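You operate a simulated robot arm through the tools that you are given. There is no shell and no other tool. Be economical: measure what you need, move in short steps, check, and stop when the job is done.

Carry out the task below with a simulated robot arm. There is one attempt and no reset: what you move stays moved.

TASK
Eject the grey disc from its mould and measure it in the gauge.
Fine: Switch the gauge on and close its yellow slide block on the disc; leave the lever down, the mould in its block and the other discs where they are.

It is judged by the outcome, as a careful person would: the job done as asked, and still so three seconds after it is handed in. It fails if anything else is knocked over, pushed out of place, dropped, spilled or broken.

THE ROBOT
A 6-joint arm with a two-finger parallel gripper, fixed in place. Base frame: the origin is at the foot of the arm, x ahead of it, y to its left, z up; the work surface is at about z = 0. Lengths are in mm, angles in degrees, forces in N, time in s.
With the tool pointing down near the work surface it reaches from about 160 to 420 mm from the base axis. Its first joint turns from -66.0 to 66.0 degrees. Payload 1.57 kg.
Tool frame: the origin (TCP) lies between the finger pads and is the grasp point; the fingertips stand 30 mm ahead of it; z points along the fingers, y is the line along which they close. The gripper opens to 80 mm. The fingers are 17 mm wide and 12 mm thick; the gripper's body (40 by 82 mm) begins 80 mm behind the TCP.
Orientation is that of the tool frame in the base frame, as a unit quaternion [x, y, z, w]. With the fingers straight down and closing along the base's y, the tool's x points along the base's -x, its y along +y and its z along -z.

THE INTERFACE
- The arm moves only by the tool step_arm. Its argument "series" is a list that holds one entry, the list of rows, each a list of 7 numbers: the shift along the base's x, y, z in mm, then the turn, a rotation vector about the base's x, y, z in rad, then the finger opening in mm, from 0 to 80. In form: [[[tx, ty, tz, wx, wy, wz, gripper], ...]]. A call has 1 to 10 rows; each row is the pose to reach, as a shift and turn from the pose commanded when the call began. A row lasts 0.2 s, in which the tool goes at most 50 mm and 8.6 degrees; a call with a longer step from one row to the next is refused whole, and so is a gripper value outside its range. A pose out of reach is approached as far as the arm can. The call stops where the force on the tool passes 90 N (or 10 N more than at its start, if that is more) or the arm is blocked; 0.2 s more then pass. The fingers move at their own pace (about 153 mm/s each) and stop on an object; they squeeze with about 42 N. The grip force told is the motor's: it shows also when the fingers shut on nothing. Time passes only in rows, and 0.2 s behind the last, so rows that repeat a pose let the fingers close. It gives the time, the measured TCP pose, the force on the tool (base axes), the opening and the grip force at its end, in the units of the frame above (readings bear some noise).
- Cameras (640 x 400 px; columns grow to the right, rows downward): "scene" is fixed at [64.3, -317.3, 423.9]; the picture's right is [0.74, -0.67, 0.00], its down [-0.36, -0.39, -0.85] and it looks along [0.57, 0.63, -0.53] (base axes); focal length 264 px, centre (320, 200). "wrist" rides on the gripper at [-32, 0, -78] in the tool frame; the picture's right is [0.00, -1.00, 0.00], its down [0.97, 0.00, -0.24] and it looks along [0.24, 0.00, 0.97] (tool axes); focal length 218 px, centre (320, 200).
- snapshot(camera): a new picture of that camera. No time passes.
- pixel_to_xyz(camera, pixels): for up to 12 pixels [column, row] of the newest picture of that camera ("zoom" is the newest enlarged one), the place [x, y, z] in the base frame of the surface seen there, good to about 3 mm, but the place of the scene camera against the robot may be out by one fixed shift of up to 25 mm in any direction. No time passes.
- enlarge(camera, box): a new picture of the part [left, top, right, bottom] of that camera's present view, enlarged. No time passes.
- sign_off(): hands the job in; it is judged then, once.

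Work in short steps. Measure before you move; look again where a grasp or a placing could have gone wrong, and mend it. You have 80 turns and 54 pictures in all, those below and enlarged ones among them. Open the gripper and draw the arm clear of the work before you hand the job in, unless the task says otherwise; then end with one line.

The tools are called after "Request:" as a command line: name --argument value ..., lists and objects as JSON in quotes. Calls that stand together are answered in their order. step_arm: Moves the arm, as the interface text tells. Its arguments: {"type":"object","properties":{"series":{"type":"array","items":{"type":"array","items":{"type":"array","items":{"type":"number"}}}}},"required":["series"]} The other tools are called the same way: snapshot (camera) takes a picture; pixel_to_xyz (camera, pixels) gives the place of the surface under pixels of a picture; enlarge (camera, box) takes an enlarged picture of a part of a camera's view; sign_off () hands the job in.

At the start:

```text
clock: 0.0
tcp_pos: [223.4, -52.3, 262.9]
tool_rot: [-0.001, 1.0, -0.001, 0.001]
ft_force: [0.4, -1.1, -0.4]
finger_gap: 79.9
grip_force: 0.0
```

scene: 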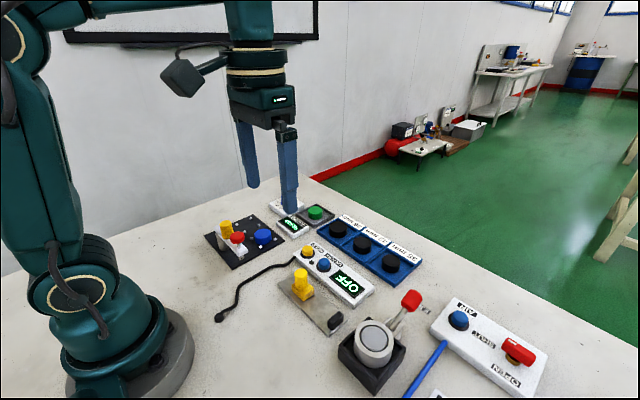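
wrist: 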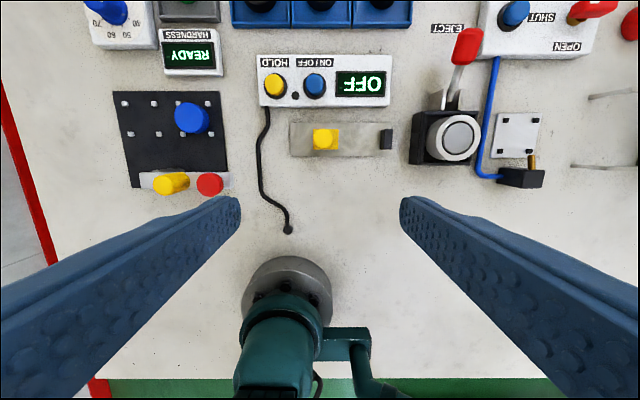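

The wrist view shows the gauge display at (360,84), its blue on/off button at (313,84), the slide at (325,140), the mould at (455,138) and the eject lever at (465,50). I'll enlarge these for detail.

Request:
enlarge --camera "wrist" --box '[240, 0, 640, 200]'

Request:
enlarge --camera "scene" --box '[260, 230, 560, 400]'

Request:
pixel_to_xyz --camera "wrist" --pixels '[[313, 84], [325, 138], [386, 139], [455, 138], [431, 138], [468, 47], [455, 85], [350, 140], [420, 160], [275, 84], [300, 140], [440, 118]]'

```text
1.60 times, centred on (440, 100) of wrist
```

zoom: 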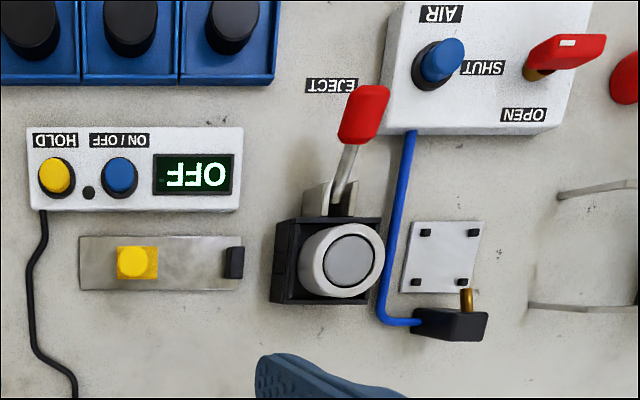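

```text
2.13 times, centred on (410, 315) of scene
```

zoom: 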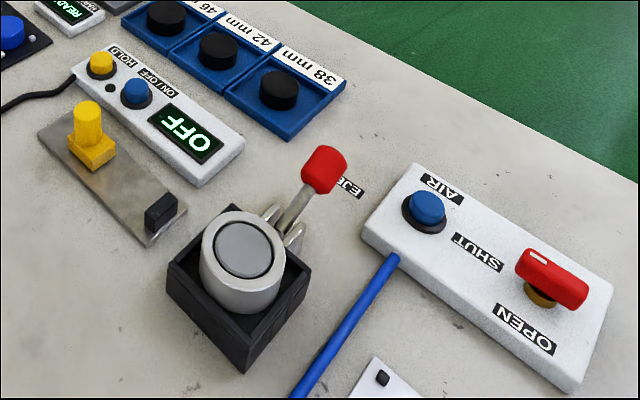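

```text
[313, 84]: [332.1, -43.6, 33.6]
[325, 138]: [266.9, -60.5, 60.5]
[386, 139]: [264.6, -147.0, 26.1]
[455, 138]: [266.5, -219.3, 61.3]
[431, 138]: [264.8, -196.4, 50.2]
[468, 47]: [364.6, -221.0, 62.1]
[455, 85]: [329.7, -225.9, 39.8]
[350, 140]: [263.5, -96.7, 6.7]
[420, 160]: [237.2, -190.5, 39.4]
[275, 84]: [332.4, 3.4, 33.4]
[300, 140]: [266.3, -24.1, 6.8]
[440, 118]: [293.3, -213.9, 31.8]
```

I'll move over toward the mould and lever for a closer look.

Request:
step_arm --series '[[[10, -45, 0, 0, 0, 0, 80], [20, -90, 0, 0, 0, 0, 60], [30, -135, 0, 0, 0, 0, 40], [40, -165, 0, 0, 0, 0, 20], [40, -165, 0, 0, 0, 0, 0], [40, -165, 0, 0, 0, 0, 0]]]'

Request:
snapshot --camera "wrist"

```text
clock: 1.4
tcp_pos: [254.6, -209.8, 255.1]
tool_rot: [0.0, 1.0, 0.0, 0.002]
ft_force: [0.2, 0.0, 0.6]
finger_gap: 0.0
grip_force: 21.1
out of reach, approached as far as the arm can: row 4, 5, 6
```

```text
49 pictures are left
```

wrist: 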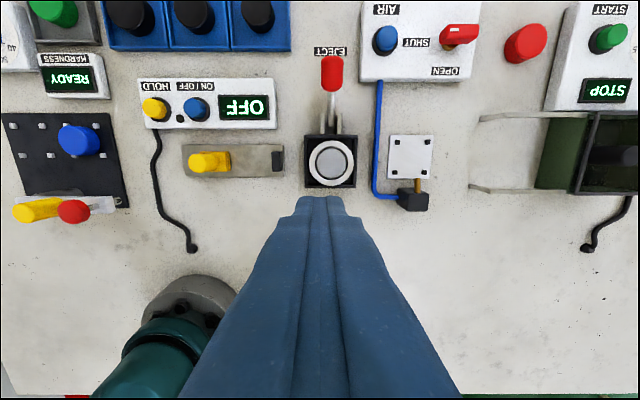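

Now the mould is at (330,162) and the lever knob at (332,75). I'll measure them along with an enlargement.

Request:
enlarge --camera "wrist" --box '[260, 30, 420, 210]'

Request:
pixel_to_xyz --camera "wrist" --pixels '[[332, 60], [332, 75], [332, 88], [331, 105], [331, 120], [323, 118], [331, 162], [331, 140], [331, 183], [308, 162], [353, 162], [318, 162]]'

```text
2.22 times, centred on (340, 120) of wrist
```

zoom: 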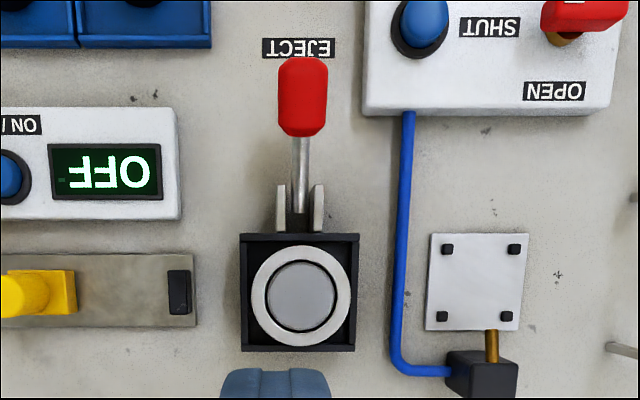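

```text
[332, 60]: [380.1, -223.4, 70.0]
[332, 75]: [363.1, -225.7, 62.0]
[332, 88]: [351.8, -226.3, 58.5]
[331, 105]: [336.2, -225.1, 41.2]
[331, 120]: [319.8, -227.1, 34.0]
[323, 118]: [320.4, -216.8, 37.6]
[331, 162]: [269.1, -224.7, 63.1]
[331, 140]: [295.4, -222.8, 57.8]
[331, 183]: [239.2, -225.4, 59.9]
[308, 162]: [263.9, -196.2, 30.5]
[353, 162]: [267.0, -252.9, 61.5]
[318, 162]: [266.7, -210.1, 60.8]
```

The lever knob spans x≈345–380 at y≈-225, z≈60–70. With the fingers closed I'll go to just above its near part.

Request:
step_arm --series '[[[0, -5, -45, 0, 0, 0, 0], [30, -15, -90, 0, 0, 0, 0], [60, -15, -125, 0, 0, 0, 0], [95, -15, -145, 0, 0, 0, 0], [95, -15, -145, 0, 0, 0, 0]]]'

Request:
snapshot --camera "scene"

```text
refused: row 2 steps farther than a row can; nothing moved
```

```text
47 pictures are left
```

scene: 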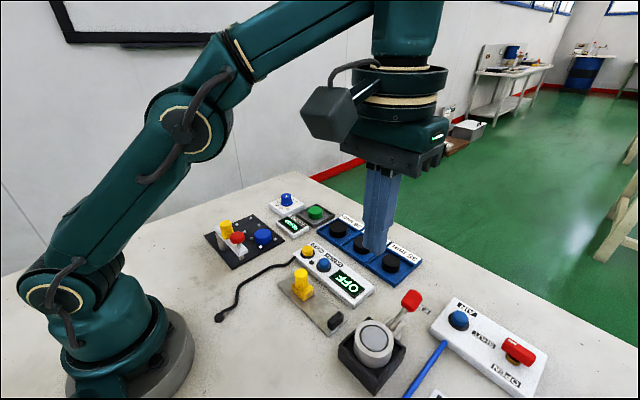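

Same path again with smaller rows.

Request:
step_arm --series '[[[0, -5, -45, 0, 0, 0, 0], [15, -10, -85, 0, 0, 0, 0], [40, -15, -115, 0, 0, 0, 0], [70, -15, -140, 0, 0, 0, 0], [95, -15, -145, 0, 0, 0, 0], [95, -15, -145, 0, 0, 0, 0]]]'

Request:
snapshot --camera "wrist"

```text
clock: 2.8
tcp_pos: [343.8, -221.8, 106.7]
tool_rot: [0.0, 1.0, -0.001, 0.002]
ft_force: [0.2, 0.0, 0.0]
finger_gap: 0.0
grip_force: 21.6
out of reach, approached as far as the arm can: row 5, 6
```

```text
46 pictures are left
```

wrist: 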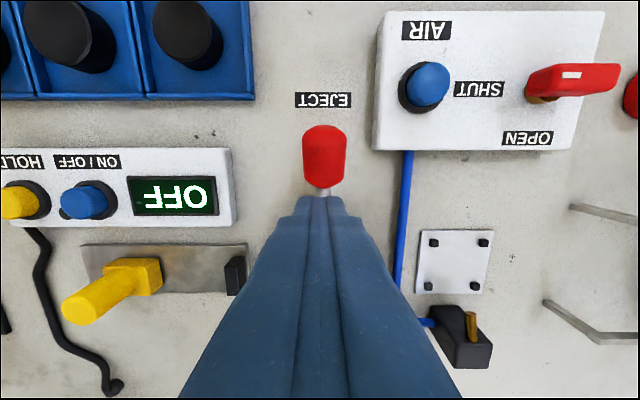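

The fingers are just short of the knob (at 323,155). Tilting the tool outwards about 17° extends the reach.

Request:
step_arm --series '[[[0, -2, 5, 0, -0.14, 0, 0], [6, -3, 5, 0, -0.28, 0, 0], [10, -4, 5, 0, -0.3, 0, 0], [10, -4, 5, 0, -0.3, 0, 0]]]'

Request:
snapshot --camera "scene"

Request:
snapshot --camera "wrist"

```text
clock: 3.8
tcp_pos: [353.5, -225.3, 111.7]
tool_rot: [0.0, 0.988, -0.001, 0.151]
ft_force: [-0.3, 0.0, -0.6]
finger_gap: 0.0
grip_force: 21.3
```

```text
45 pictures are left
```

scene: 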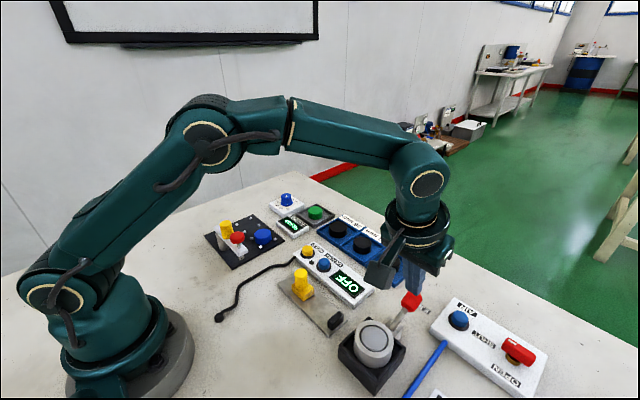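

```text
44 pictures are left
```

wrist: 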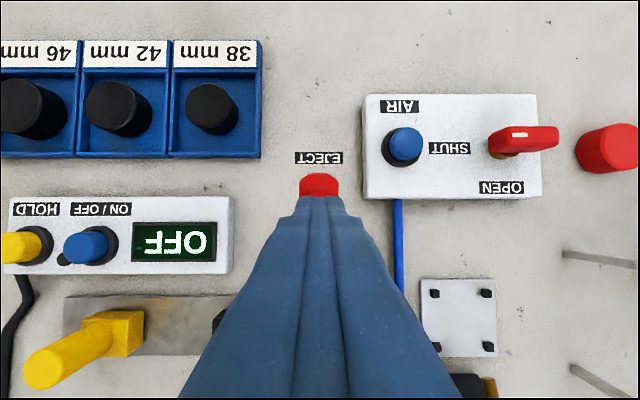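

The fingertips (≈x 362, z 83) are over the knob. I'll press down gradually.

Request:
step_arm --series '[[[0, 0, -10, 0, 0, 0, 0], [0, 0, -18, 0, 0, 0, 0], [0, 0, -25, 0, 0, 0, 0], [0, 0, -32, 0, 0, 0, 0], [0, 0, -39, 0, 0, 0, 0], [0, 0, -46, 0, 0, 0, 0]]]'

Request:
enlarge --camera "scene" --box '[300, 240, 500, 390]'

```text
clock: 5.2
tcp_pos: [351.4, -226.5, 67.2]
tool_rot: [0.001, 0.988, -0.001, 0.152]
ft_force: [-13.4, 7.7, 28.3]
finger_gap: 0.0
grip_force: 21.4
```

```text
2.67 times, centred on (400, 315) of scene
```

zoom: 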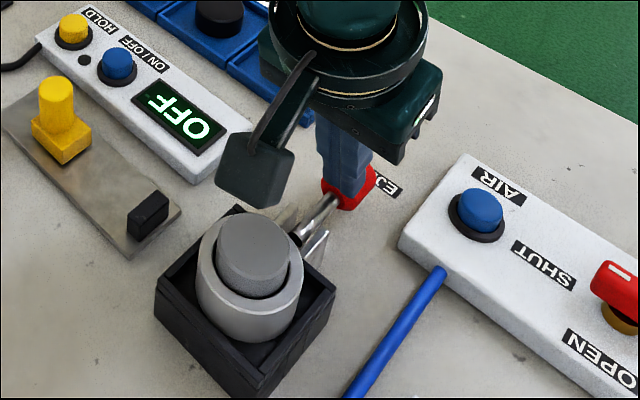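

The disc is rising and the lever yields at about 28 N. I keep pressing.

Request:
step_arm --series '[[[0, 0, -5, 0, 0, 0, 0], [0, 0, -10, 0, 0, 0, 0], [0, 0, -14, 0, 0, 0, 0], [0, 0, -18, 0, 0, 0, 0]]]'

Request:
enlarge --camera "scene" --box '[300, 240, 500, 390]'

```text
clock: 5.6
tcp_pos: [352.8, -227.2, 67.2]
tool_rot: [-0.001, 0.988, 0.0, 0.153]
ft_force: [-15.4, 5.5, 23.1]
finger_gap: 0.0
grip_force: 21.1
stopped in row 2: the force on the tool passed its limit (the readings are from after the stop); the commanded pose is now the measured one
```

```text
2.67 times, centred on (400, 315) of scene
```

zoom: 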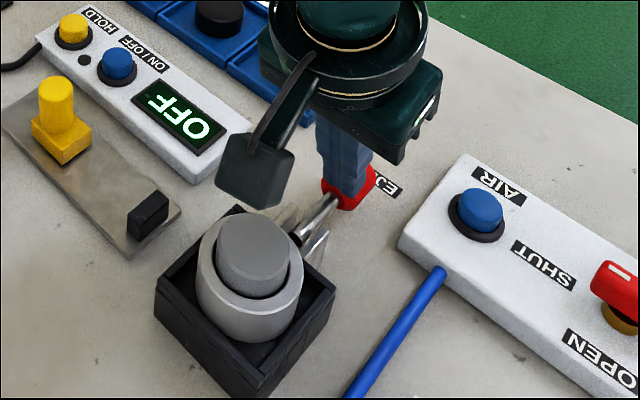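

The lever has hit its stop. I'll lift off and see whether it stays down.

Request:
step_arm --series '[[[0, 0, 15, 0, 0, 0, 0], [-5, 0, 40, 0, 0, 0, 0], [-25, 0, 75, 0, 0.1, 0, 0], [-50, 10, 105, 0, 0.2, 0, 0], [-80, 20, 130, 0, 0.3, 0, 40], [-80, 20, 130, 0, 0.3, 0, 80]]]'

Request:
enlarge --camera "scene" --box '[300, 240, 500, 390]'

Request:
snapshot --camera "wrist"

```text
clock: 7.0
tcp_pos: [273.0, -205.5, 194.3]
tool_rot: [0.0, 1.0, -0.001, 0.003]
ft_force: [-0.8, 0.0, -0.5]
finger_gap: 80.0
grip_force: 0.0
```

```text
2.67 times, centred on (400, 315) of scene
```

zoom: 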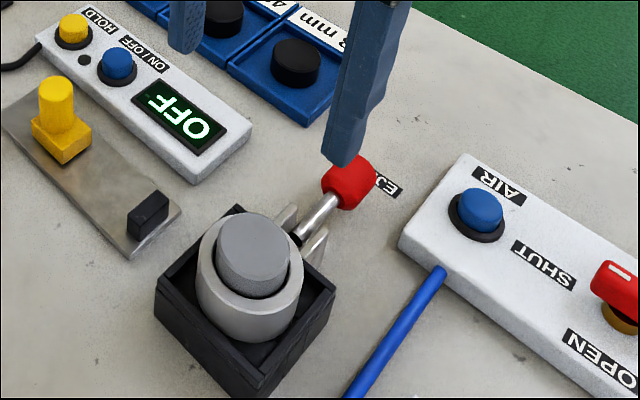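

```text
40 pictures are left
```

wrist: 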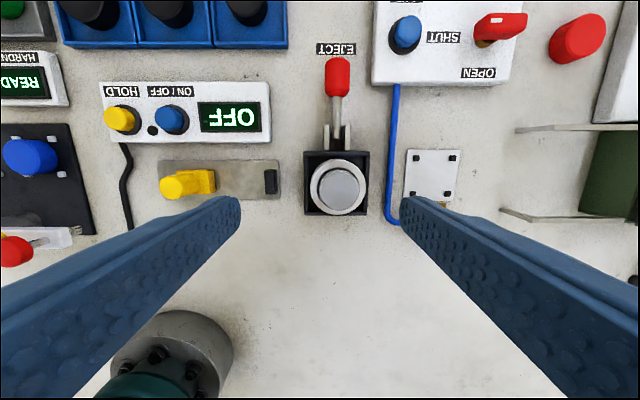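

The lever stays down and the disc stands proud. I'll measure the disc, mould and gauge more precisely.

Request:
enlarge --camera "wrist" --box '[290, 40, 390, 220]'

Request:
enlarge --camera "wrist" --box '[90, 70, 290, 210]'

Request:
pixel_to_xyz --camera "wrist" --pixels '[[339, 187], [339, 172], [339, 203], [323, 187], [355, 187], [315, 187], [363, 187], [200, 182], [215, 180], [264, 181], [276, 181], [172, 120]]'

Request:
pixel_to_xyz --camera "wrist" --pixels '[[166, 168], [160, 164], [278, 164], [280, 198], [172, 198], [270, 172], [270, 192], [240, 180], [185, 184], [212, 172], [212, 190], [120, 120]]'

```text
2.22 times, centred on (340, 130) of wrist
```

zoom: 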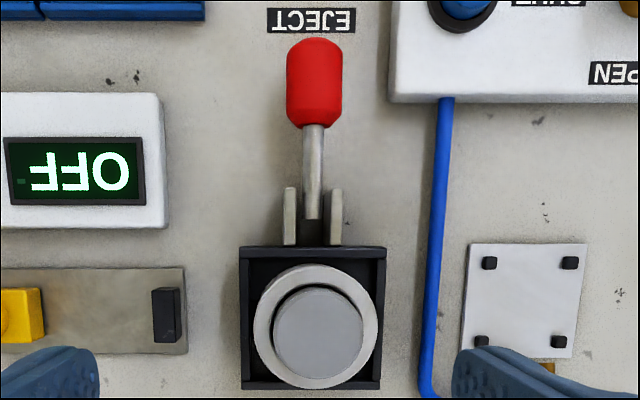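

```text
2.86 times, centred on (190, 140) of wrist
```

zoom: 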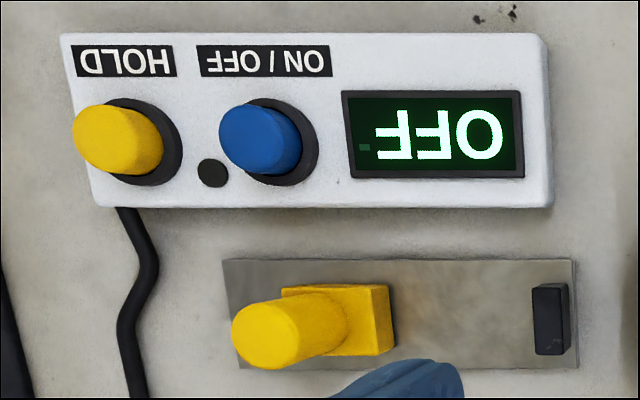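

```text
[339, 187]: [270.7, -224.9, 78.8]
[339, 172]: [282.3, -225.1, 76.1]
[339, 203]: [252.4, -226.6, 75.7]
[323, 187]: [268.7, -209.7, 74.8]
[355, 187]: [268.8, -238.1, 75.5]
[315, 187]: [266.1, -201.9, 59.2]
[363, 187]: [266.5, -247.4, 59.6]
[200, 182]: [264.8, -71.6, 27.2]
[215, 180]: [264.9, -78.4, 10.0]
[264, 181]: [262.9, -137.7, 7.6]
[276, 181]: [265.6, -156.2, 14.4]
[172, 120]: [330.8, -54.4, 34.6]
```

```text
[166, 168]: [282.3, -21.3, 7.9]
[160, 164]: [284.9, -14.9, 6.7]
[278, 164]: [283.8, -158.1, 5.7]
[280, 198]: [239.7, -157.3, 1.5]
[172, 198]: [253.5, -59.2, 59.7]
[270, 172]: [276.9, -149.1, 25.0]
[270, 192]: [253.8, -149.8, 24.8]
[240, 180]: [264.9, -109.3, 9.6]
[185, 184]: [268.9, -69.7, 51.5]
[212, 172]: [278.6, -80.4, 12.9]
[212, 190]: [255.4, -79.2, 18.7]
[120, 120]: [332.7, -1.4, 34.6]
```

The disc is centred near (267.5,-224.5) with its top at z≈76, and the mould rim is at 60. The gauge opening (y -80 to -143) is tight for fingers closing along y, so I'll turn the gripper 90° to close along x.

Request:
step_arm --series '[[[0, -5, 0, 0, 0, 0.149, 70], [-2, -10, 0, 0, 0, 0.298, 60], [-4, -15, 0, 0, 0, 0.447, 60], [-5.5, -19, 0, 0, 0, 0.596, 60], [-5.5, -19, 0, 0, 0, 0.745, 60], [-5.5, -19, 0, 0, 0, 0.894, 60], [-5.5, -19, 0, 0, 0, 1.043, 60], [-5.5, -19, 0, 0, 0, 1.192, 60], [-5.5, -19, 0, 0, 0, 1.341, 60], [-5.5, -19, 0, 0, 0, 1.49, 60]]]'

Request:
snapshot --camera "wrist"

```text
clock: 9.2
tcp_pos: [268.2, -224.2, 194.1]
tool_rot: [-0.68, 0.733, 0.001, 0.003]
ft_force: [0.0, 0.2, -1.0]
finger_gap: 59.9
grip_force: 0.1
```

```text
37 pictures are left
```

wrist: 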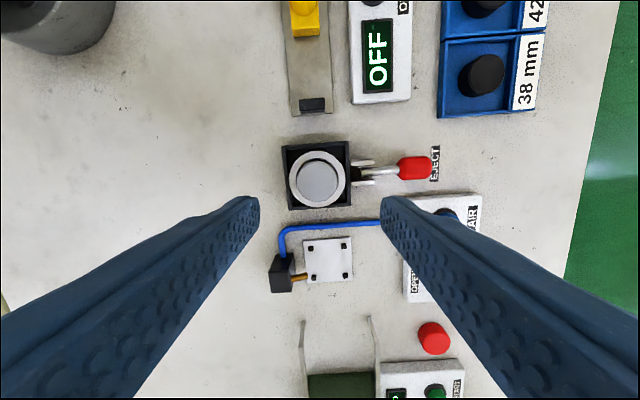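

Rotation works; finish the last 0.08 rad and descend part-way, then measure the disc (around 320,180) from this view.

Request:
step_arm --series '[[[0, 0, 0, 0, 0, 0.081, 60], [0, 0, -30, 0, 0, 0.081, 60], [0, 0, -55, 0, 0, 0.081, 60], [0, 0, -55, 0, 0, 0.081, 60]]]'

Request:
enlarge --camera "wrist" --box '[220, 100, 420, 225]'

Request:
enlarge --camera "scene" --box '[300, 240, 500, 390]'

```text
clock: 10.2
tcp_pos: [268.4, -224.8, 141.2]
tool_rot: [-0.707, 0.707, 0.002, 0.003]
ft_force: [0.2, 1.1, 0.6]
finger_gap: 59.9
grip_force: 0.1
```

```text
3.20 times, centred on (320, 162) of wrist
```

zoom: 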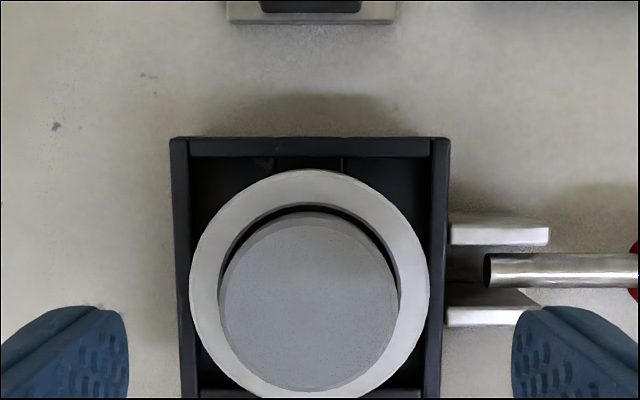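

```text
2.67 times, centred on (400, 315) of scene
```

zoom: 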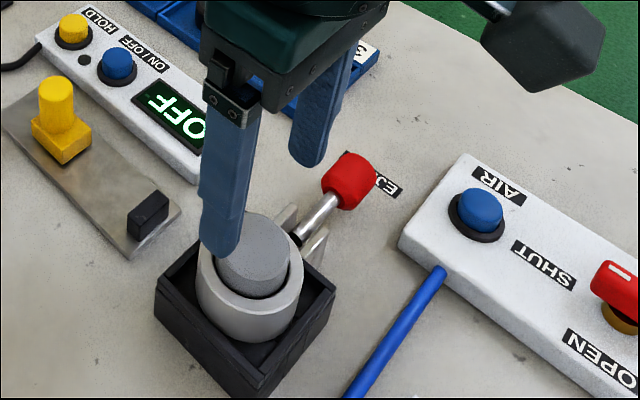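

The disc centre is ~2 mm left of the finger midline (x≈266, y≈-224). I correct, descend to fingertips z≈65 (rim is 60) and close.

Request:
step_arm --series '[[[-2.2, 0.8, -20, 0, 0, 0, 56], [-2.2, 0.8, -40, 0, 0, 0, 52], [-2.2, 0.8, -46.5, 0, 0, 0, 50], [-2.2, 0.8, -46.5, 0, 0, 0, 50]]]'

Request:
enlarge --camera "scene" --box '[300, 240, 500, 390]'

Request:
snapshot --camera "wrist"

```text
clock: 11.2
tcp_pos: [264.3, -224.7, 92.6]
tool_rot: [0.707, -0.707, -0.001, -0.003]
ft_force: [0.2, -0.2, 0.3]
finger_gap: 50.2
grip_force: 0.0
```

```text
2.67 times, centred on (400, 315) of scene
```

zoom: 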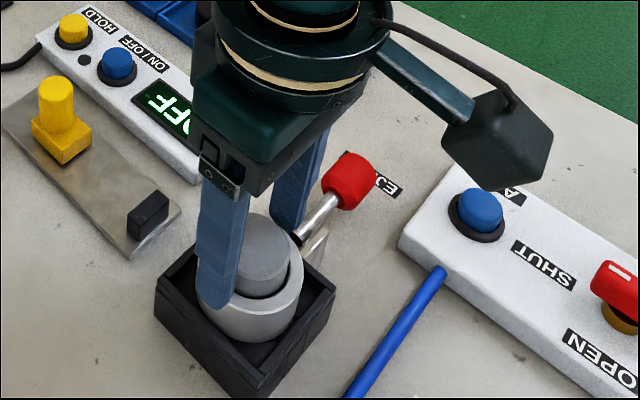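

```text
33 pictures are left
```

wrist: 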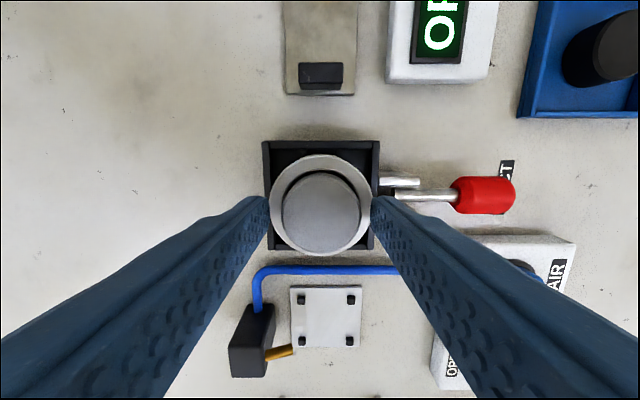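

The disc (281–360 px) is centred at 320 between the fingers. Closing the gripper.

Request:
step_arm --series '[[[0, 0, 0, 0, 0, 0, 40], [0, 0, 0, 0, 0, 0, 34], [0, 0, 0, 0, 0, 0, 30]]]'

```text
clock: 12.0
tcp_pos: [264.2, -225.8, 93.4]
tool_rot: [0.708, -0.707, -0.001, -0.004]
ft_force: [-0.2, -0.9, 0.0]
finger_gap: 35.0
grip_force: 41.6
```

Gripped at 35 mm. I lift slowly and check.

Request:
step_arm --series '[[[0, 0, 6, 0, 0, 0, 30], [0, 0, 14, 0, 0, 0, 30], [0, 0, 24, 0, 0, 0, 30], [0, 0, 40, 0, 0, 0, 30], [0, 0, 55, 0, 0, 0, 30]]]'

Request:
enlarge --camera "scene" --box '[300, 220, 500, 390]'

Request:
snapshot --camera "wrist"

```text
clock: 13.2
tcp_pos: [265.8, -223.9, 148.2]
tool_rot: [-0.707, 0.707, 0.002, 0.003]
ft_force: [-0.3, -0.1, -0.1]
finger_gap: 35.0
grip_force: 41.8
```

```text
2.35 times, centred on (400, 305) of scene
```

zoom: 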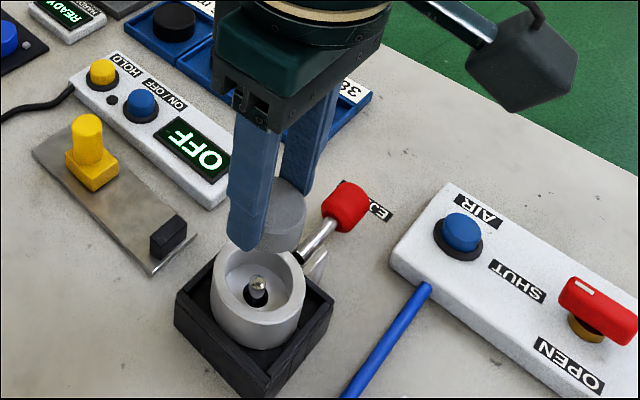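

```text
31 pictures are left
```

wrist: 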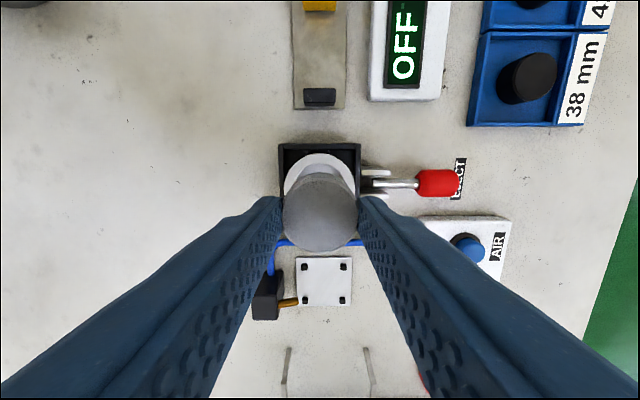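

The disc is out and the mould stayed. Now I carry it over to the gauge at y≈-112.

Request:
step_arm --series '[[[0, 40, 0, 0, 0, 0, 30], [0, 80, 0, 0, 0, 0, 30], [-1, 112, 0, 0, 0, 0, 30], [-1, 112, -30, 0, 0, 0, 30], [-1, 112, -60, 0, 0, 0, 30], [-1, 112, -75, 0, 0, 0, 30], [-1, 112, -75, 0, 0, 0, 30]]]'

Request:
snapshot --camera "wrist"

Request:
enlarge --camera "scene" --box '[250, 220, 410, 350]'

```text
clock: 14.8
tcp_pos: [264.1, -113.2, 74.9]
tool_rot: [-0.707, 0.707, 0.001, 0.003]
ft_force: [-0.1, -0.3, 0.1]
finger_gap: 34.7
grip_force: 41.8
```

```text
30 pictures are left
```

wrist: 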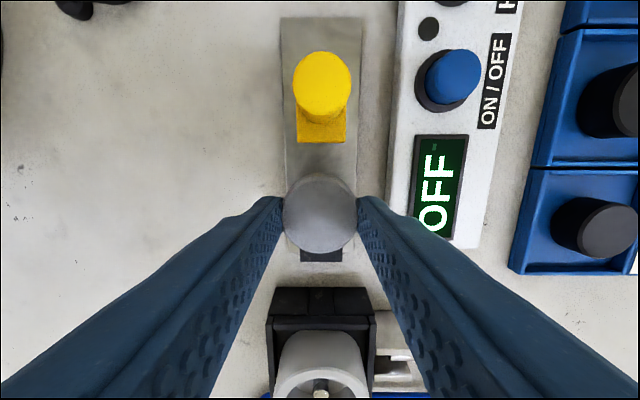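

```text
3.08 times, centred on (330, 285) of scene
```

zoom: 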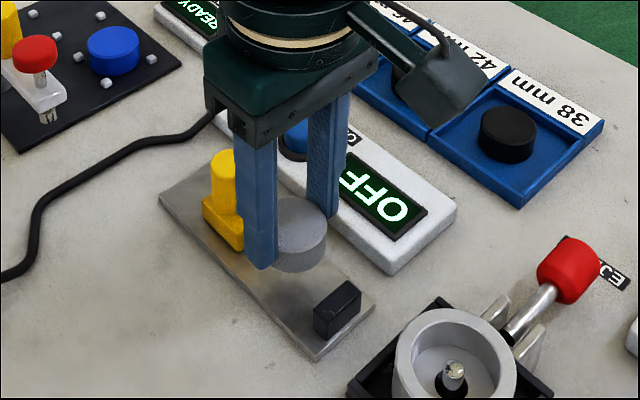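

The disc lines up with the slide and anvil (all at column ~321). I shift 7 mm toward the anvil and lower.

Request:
step_arm --series '[[[0.5, -6.5, -8, 0, 0, 0, 30], [0.5, -6.5, -16, 0, 0, 0, 30], [0.5, -6.5, -22, 0, 0, 0, 30], [0.5, -6.5, -26, 0, 0, 0, 30], [0.5, -6.5, -26, 0, 0, 0, 30]]]'

Request:
enlarge --camera "scene" --box '[280, 250, 380, 350]'

```text
clock: 16.0
tcp_pos: [265.2, -118.5, 48.2]
tool_rot: [0.707, -0.707, -0.002, -0.003]
ft_force: [1.0, 0.4, 0.0]
finger_gap: 34.9
grip_force: 41.4
```

```text
4.00 times, centred on (330, 300) of scene
```

zoom: 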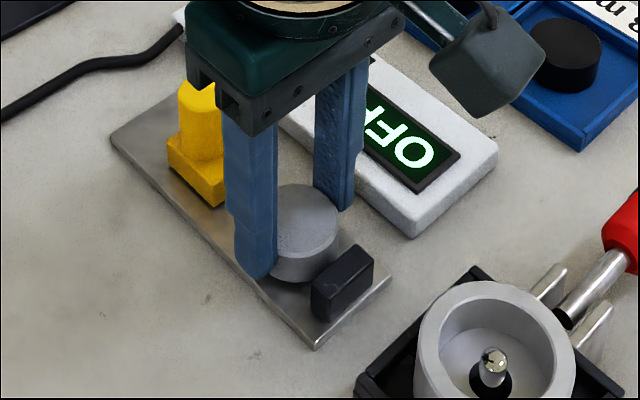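

No contact yet; lowering in small steps.

Request:
step_arm --series '[[[0, 0, -2, 0, 0, 0, 30], [0, 0, -4, 0, 0, 0, 30], [0, 0, -5, 0, 0, 0, 30]]]'

```text
clock: 16.8
tcp_pos: [266.1, -120.0, 44.2]
tool_rot: [0.707, -0.707, -0.001, -0.004]
ft_force: [-3.6, 7.1, 26.4]
finger_gap: 34.8
grip_force: 42.2
```

26 N upward: the disc is seated on the bed. I release by a modest opening and look.

Request:
step_arm --series '[[[0, 0, 1, 0, 0, 0, 40], [0, 0, 1, 0, 0, 0, 46], [0, 0, 1, 0, 0, 0, 46]]]'

Request:
snapshot --camera "wrist"

```text
clock: 17.6
tcp_pos: [263.9, -119.0, 43.7]
tool_rot: [0.707, -0.707, -0.002, -0.004]
ft_force: [0.2, -0.4, -0.4]
finger_gap: 45.9
grip_force: 0.1
```

```text
27 pictures are left
```

wrist: 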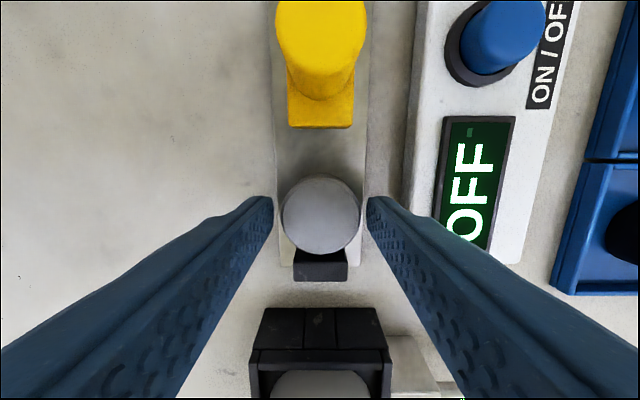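

The disc sits in front of the anvil between the fingers. I go straight up, then close the fingers and take a look at the whole gauge.

Request:
step_arm --series '[[[0, 0, 15, 0, 0, 0, 46], [0, 0, 50, 0, 0, 0, 46], [0, 0, 90, 0, 0, 0, 30], [0, 0, 110, 0, 0, 0, 0], [0, 0, 110, 0, 0, 0, 0]]]'

Request:
snapshot --camera "wrist"

Request:
pixel_to_xyz --camera "wrist" --pixels '[[320, 180], [320, 100], [420, 80], [420, 90], [410, 85], [430, 85]]'

```text
clock: 18.8
tcp_pos: [264.7, -118.1, 155.2]
tool_rot: [0.707, -0.707, -0.002, -0.003]
ft_force: [0.1, 0.1, 0.4]
finger_gap: 0.0
grip_force: 21.0
```

```text
26 pictures are left
```

wrist: 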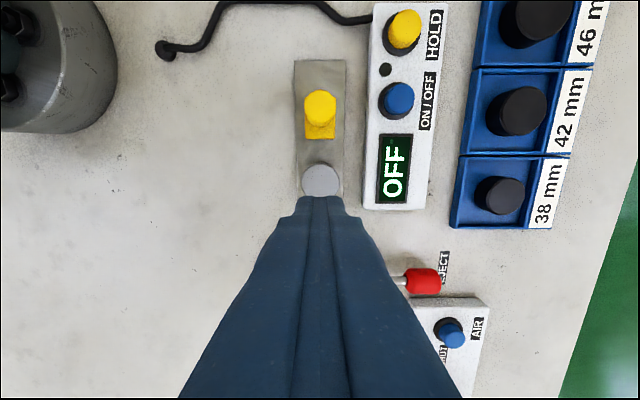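

```text
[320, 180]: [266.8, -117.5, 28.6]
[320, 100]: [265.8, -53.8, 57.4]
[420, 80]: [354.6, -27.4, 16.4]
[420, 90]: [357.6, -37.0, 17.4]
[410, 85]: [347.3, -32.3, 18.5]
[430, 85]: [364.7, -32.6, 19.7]
```

Blue button now at (399,96). I measure it, the slide knob and surroundings.

Request:
enlarge --camera "wrist" --box '[280, 0, 460, 200]'

Request:
pixel_to_xyz --camera "wrist" --pixels '[[399, 96], [395, 96], [404, 96], [399, 90], [399, 104], [404, 30], [385, 70], [320, 97], [320, 122], [320, 132], [310, 130], [330, 130]]'

```text
2.00 times, centred on (370, 100) of wrist
```

zoom: 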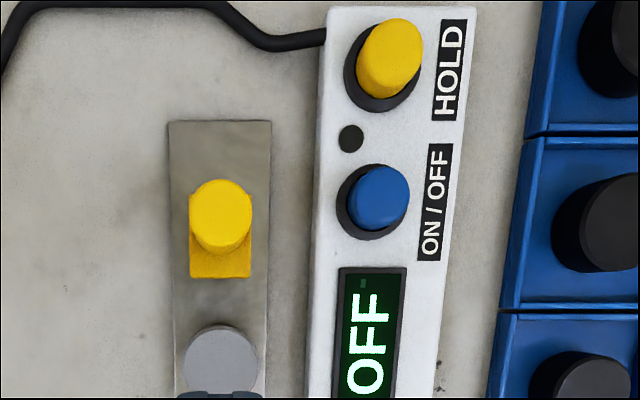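

```text
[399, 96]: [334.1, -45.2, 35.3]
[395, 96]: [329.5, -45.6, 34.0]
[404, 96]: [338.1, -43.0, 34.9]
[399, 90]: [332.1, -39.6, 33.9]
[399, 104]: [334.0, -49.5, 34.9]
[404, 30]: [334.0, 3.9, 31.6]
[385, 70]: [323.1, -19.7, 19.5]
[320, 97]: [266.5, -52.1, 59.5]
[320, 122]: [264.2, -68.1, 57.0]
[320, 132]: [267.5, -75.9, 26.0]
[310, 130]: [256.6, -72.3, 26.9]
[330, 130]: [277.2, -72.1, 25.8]
```

Blue button is at (333,-45), top z≈35. I move above it with closed fingers.

Request:
step_arm --series '[[[25, 25, -5, 0, 0, 0, 0], [48, 50, -15, 0, 0, 0, 0], [68.5, 73, -40, 0, 0, 0, 0], [68.5, 73, -70, 0, 0, 0, 0], [68.5, 73, -78, 0, 0, 0, 0], [68.5, 73, -78, 0, 0, 0, 0]]]'

Request:
enlarge --camera "scene" --box '[250, 220, 410, 350]'

Request:
snapshot --camera "wrist"

```text
clock: 20.2
tcp_pos: [333.3, -45.5, 76.1]
tool_rot: [-0.707, 0.707, 0.002, 0.003]
ft_force: [-0.1, 0.0, 0.2]
finger_gap: 0.1
grip_force: 21.3
```

```text
3.08 times, centred on (330, 285) of scene
```

zoom: 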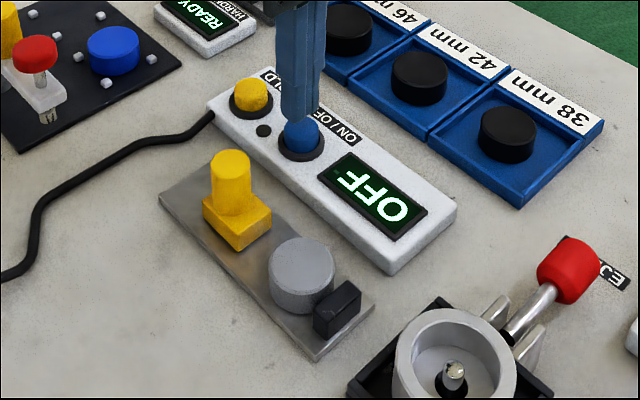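

```text
23 pictures are left
```

wrist: 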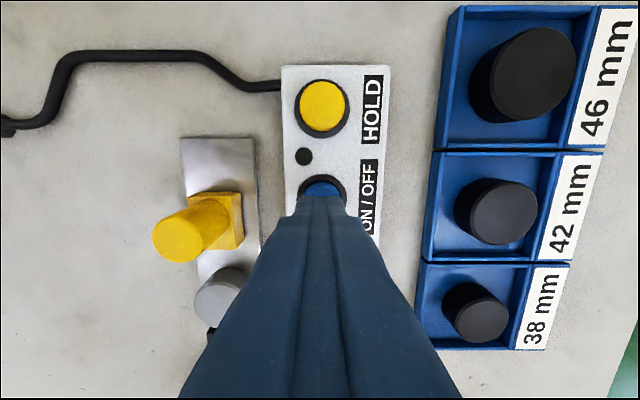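

The fingers are over the blue button. I press a few mm, then come back up.

Request:
step_arm --series '[[[0, 0, -8, 0, 0, 0, 0], [0, 0, -12, 0, 0, 0, 0], [0, 0, -15, 0, 0, 0, 0], [0, 0, -17, 0, 0, 0, 0], [0, 0, -10, 0, 0, 0, 0], [0, 0, 10, 0, 0, 0, 0]]]'

Request:
enlarge --camera "scene" --box '[250, 220, 410, 350]'

```text
clock: 21.6
tcp_pos: [332.6, -45.3, 86.3]
tool_rot: [-0.707, 0.707, 0.002, 0.002]
ft_force: [0.2, 0.1, -0.1]
finger_gap: 0.0
grip_force: 21.3
```

```text
3.08 times, centred on (330, 285) of scene
```

zoom: 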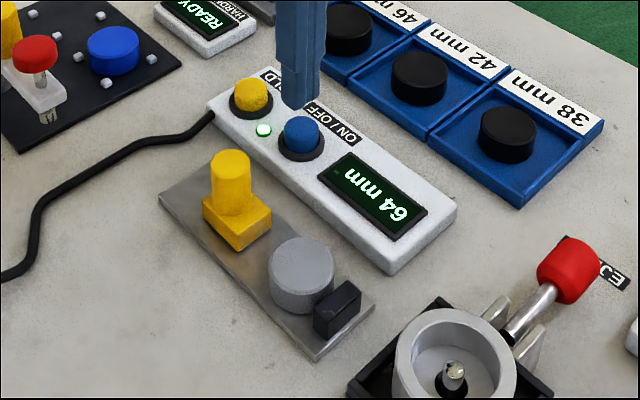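

The gauge is on (64 mm). Now I move the closed fingers behind the slide block on its +y side, at (266,-22).

Request:
step_arm --series '[[[0, 8, 30, 0, 0, 0, 0], [-30, 20, 30, 0, 0, 0, 0], [-67, 23, 25, 0, 0, 0, 0], [-67, 23, -10, 0, 0, 0, 0], [-67, 23, -38, 0, 0, 0, 0], [-67, 23, -38, 0, 0, 0, 0]]]'

Request:
enlarge --camera "scene" --box '[250, 220, 410, 350]'

```text
clock: 23.0
tcp_pos: [267.2, -22.7, 47.0]
tool_rot: [0.707, -0.707, -0.001, -0.003]
ft_force: [0.7, -0.2, -0.1]
finger_gap: 0.1
grip_force: 20.8
```

```text
3.08 times, centred on (330, 285) of scene
```

zoom: 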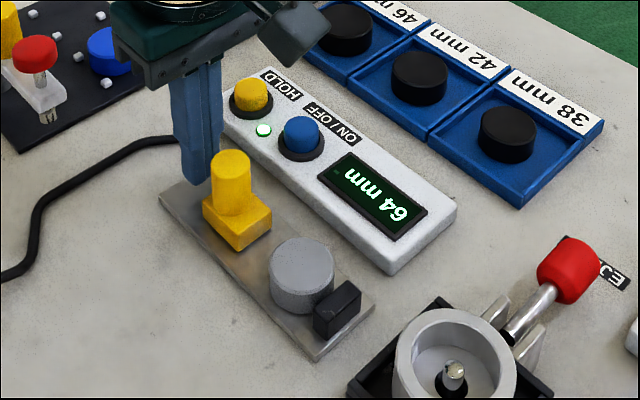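

Fingers are behind the block, tip z≈17. I push in -y in small steps.

Request:
step_arm --series '[[[-1, -8, -1, 0, 0, 0, 0], [-1, -16, -1, 0, 0, 0, 0], [-1, -22, -1, 0, 0, 0, 0], [-1, -28, -1, 0, 0, 0, 0], [-1, -33, -1, 0, 0, 0, 0]]]'

Request:
enlarge --camera "scene" --box '[250, 220, 410, 350]'

```text
clock: 24.2
tcp_pos: [266.4, -57.4, 45.4]
tool_rot: [0.708, -0.707, -0.002, -0.003]
ft_force: [-1.1, 0.7, 0.2]
finger_gap: 0.1
grip_force: 21.2
```

```text
3.08 times, centred on (330, 285) of scene
```

zoom: 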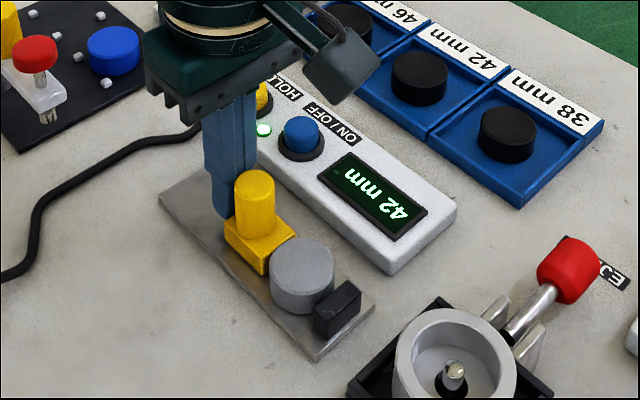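

It reads 42 mm with a small gap left. I continue in 1 mm steps.

Request:
step_arm --series '[[[0, -1, 0, 0, 0, 0, 0], [0, -2, 0, 0, 0, 0, 0], [0, -3, 0, 0, 0, 0, 0], [0, -4, 0, 0, 0, 0, 0]]]'

Request:
enlarge --camera "scene" --box '[290, 250, 390, 350]'

```text
clock: 25.2
tcp_pos: [266.2, -59.2, 46.4]
tool_rot: [-0.707, 0.708, 0.002, 0.003]
ft_force: [0.3, 1.5, 0.1]
finger_gap: 0.3
grip_force: 21.2
```

```text
4.00 times, centred on (340, 300) of scene
```

zoom: 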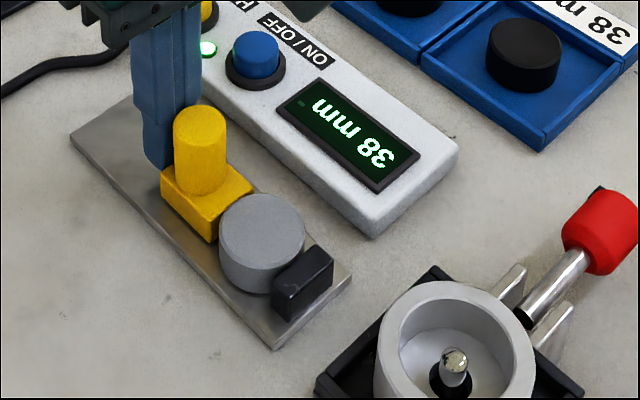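

Now 38 mm but force is only ~1.5 N; I push on until resistance shows.

Request:
step_arm --series '[[[0, -1, 0, 0, 0, 0, 0], [0, -2, 0, 0, 0, 0, 0]]]'

Request:
enlarge --camera "scene" --box '[290, 250, 390, 350]'

```text
clock: 25.8
tcp_pos: [264.5, -61.6, 46.6]
tool_rot: [0.707, -0.707, -0.003, -0.003]
ft_force: [-2.7, 18.8, 8.5]
finger_gap: 0.1
grip_force: 21.2
```

```text
4.00 times, centred on (340, 300) of scene
```

zoom: 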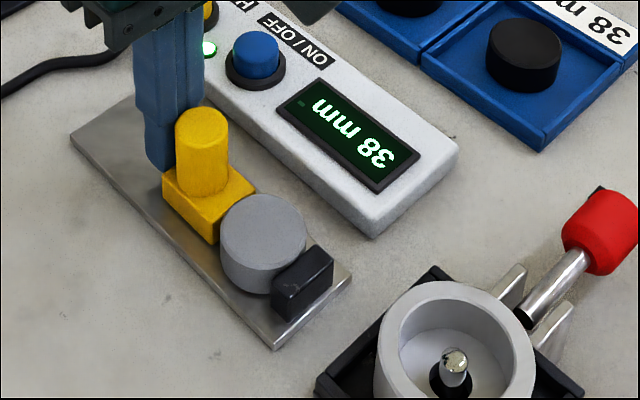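

Resistance 19 N with a steady 38 mm: the disc is clamped between block and anvil. I back off in +y, go up, then open.

Request:
step_arm --series '[[[0, 6, 0, 0, 0, 0, 0], [0, 25, 0, 0, 0, 0, 0], [0, 30, 40, 0, 0, 0, 0], [0, 30, 85, 0, 0, 0, 0], [0, 30, 130, 0, 0, 0, 0], [-20, 50, 150, 0, 0, 0, 40], [-30, 60, 150, 0, 0, 0, 60], [-30, 60, 150, 0, 0, 0, 60]]]'

Request:
snapshot --camera "scene"

Request:
enlarge --camera "scene" --box '[270, 240, 450, 390]'

Request:
snapshot --camera "wrist"

```text
clock: 27.6
tcp_pos: [235.6, -1.6, 196.2]
tool_rot: [-0.707, 0.707, 0.002, 0.004]
ft_force: [-0.8, 1.0, -0.5]
finger_gap: 59.8
grip_force: 0.1
```

```text
17 pictures are left
```

scene: 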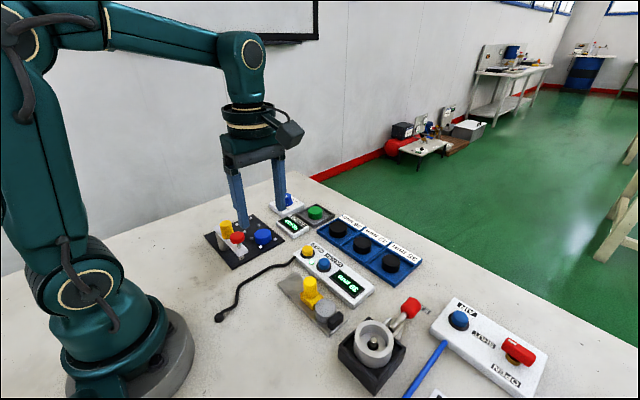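

```text
2.67 times, centred on (360, 315) of scene
```

zoom: 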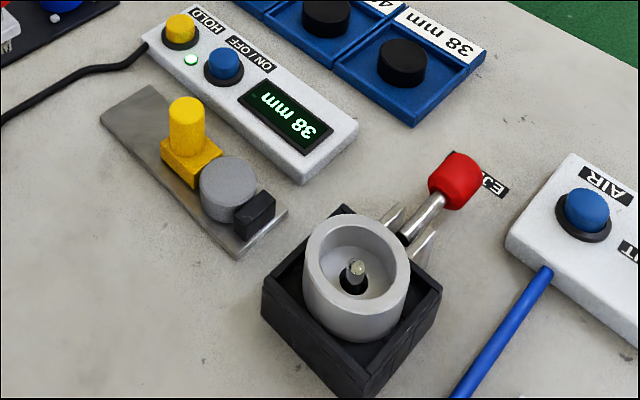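

```text
15 pictures are left
```

wrist: 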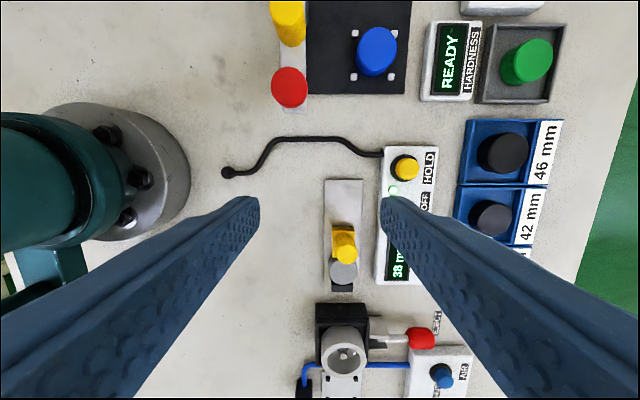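

The gauge is on and shows 38 mm with the slide closed on the disc. The lever is down, the mould is in its block, the other discs are untouched and the arm is clear.

Request:
sign_off

```text
The job is handed in.
```

The grey disc is out of its mould and measured: the gauge is on and reads 38 mm, with the yellow slide closed on the disc, the lever down, the mould in its block and the other discs untouched.
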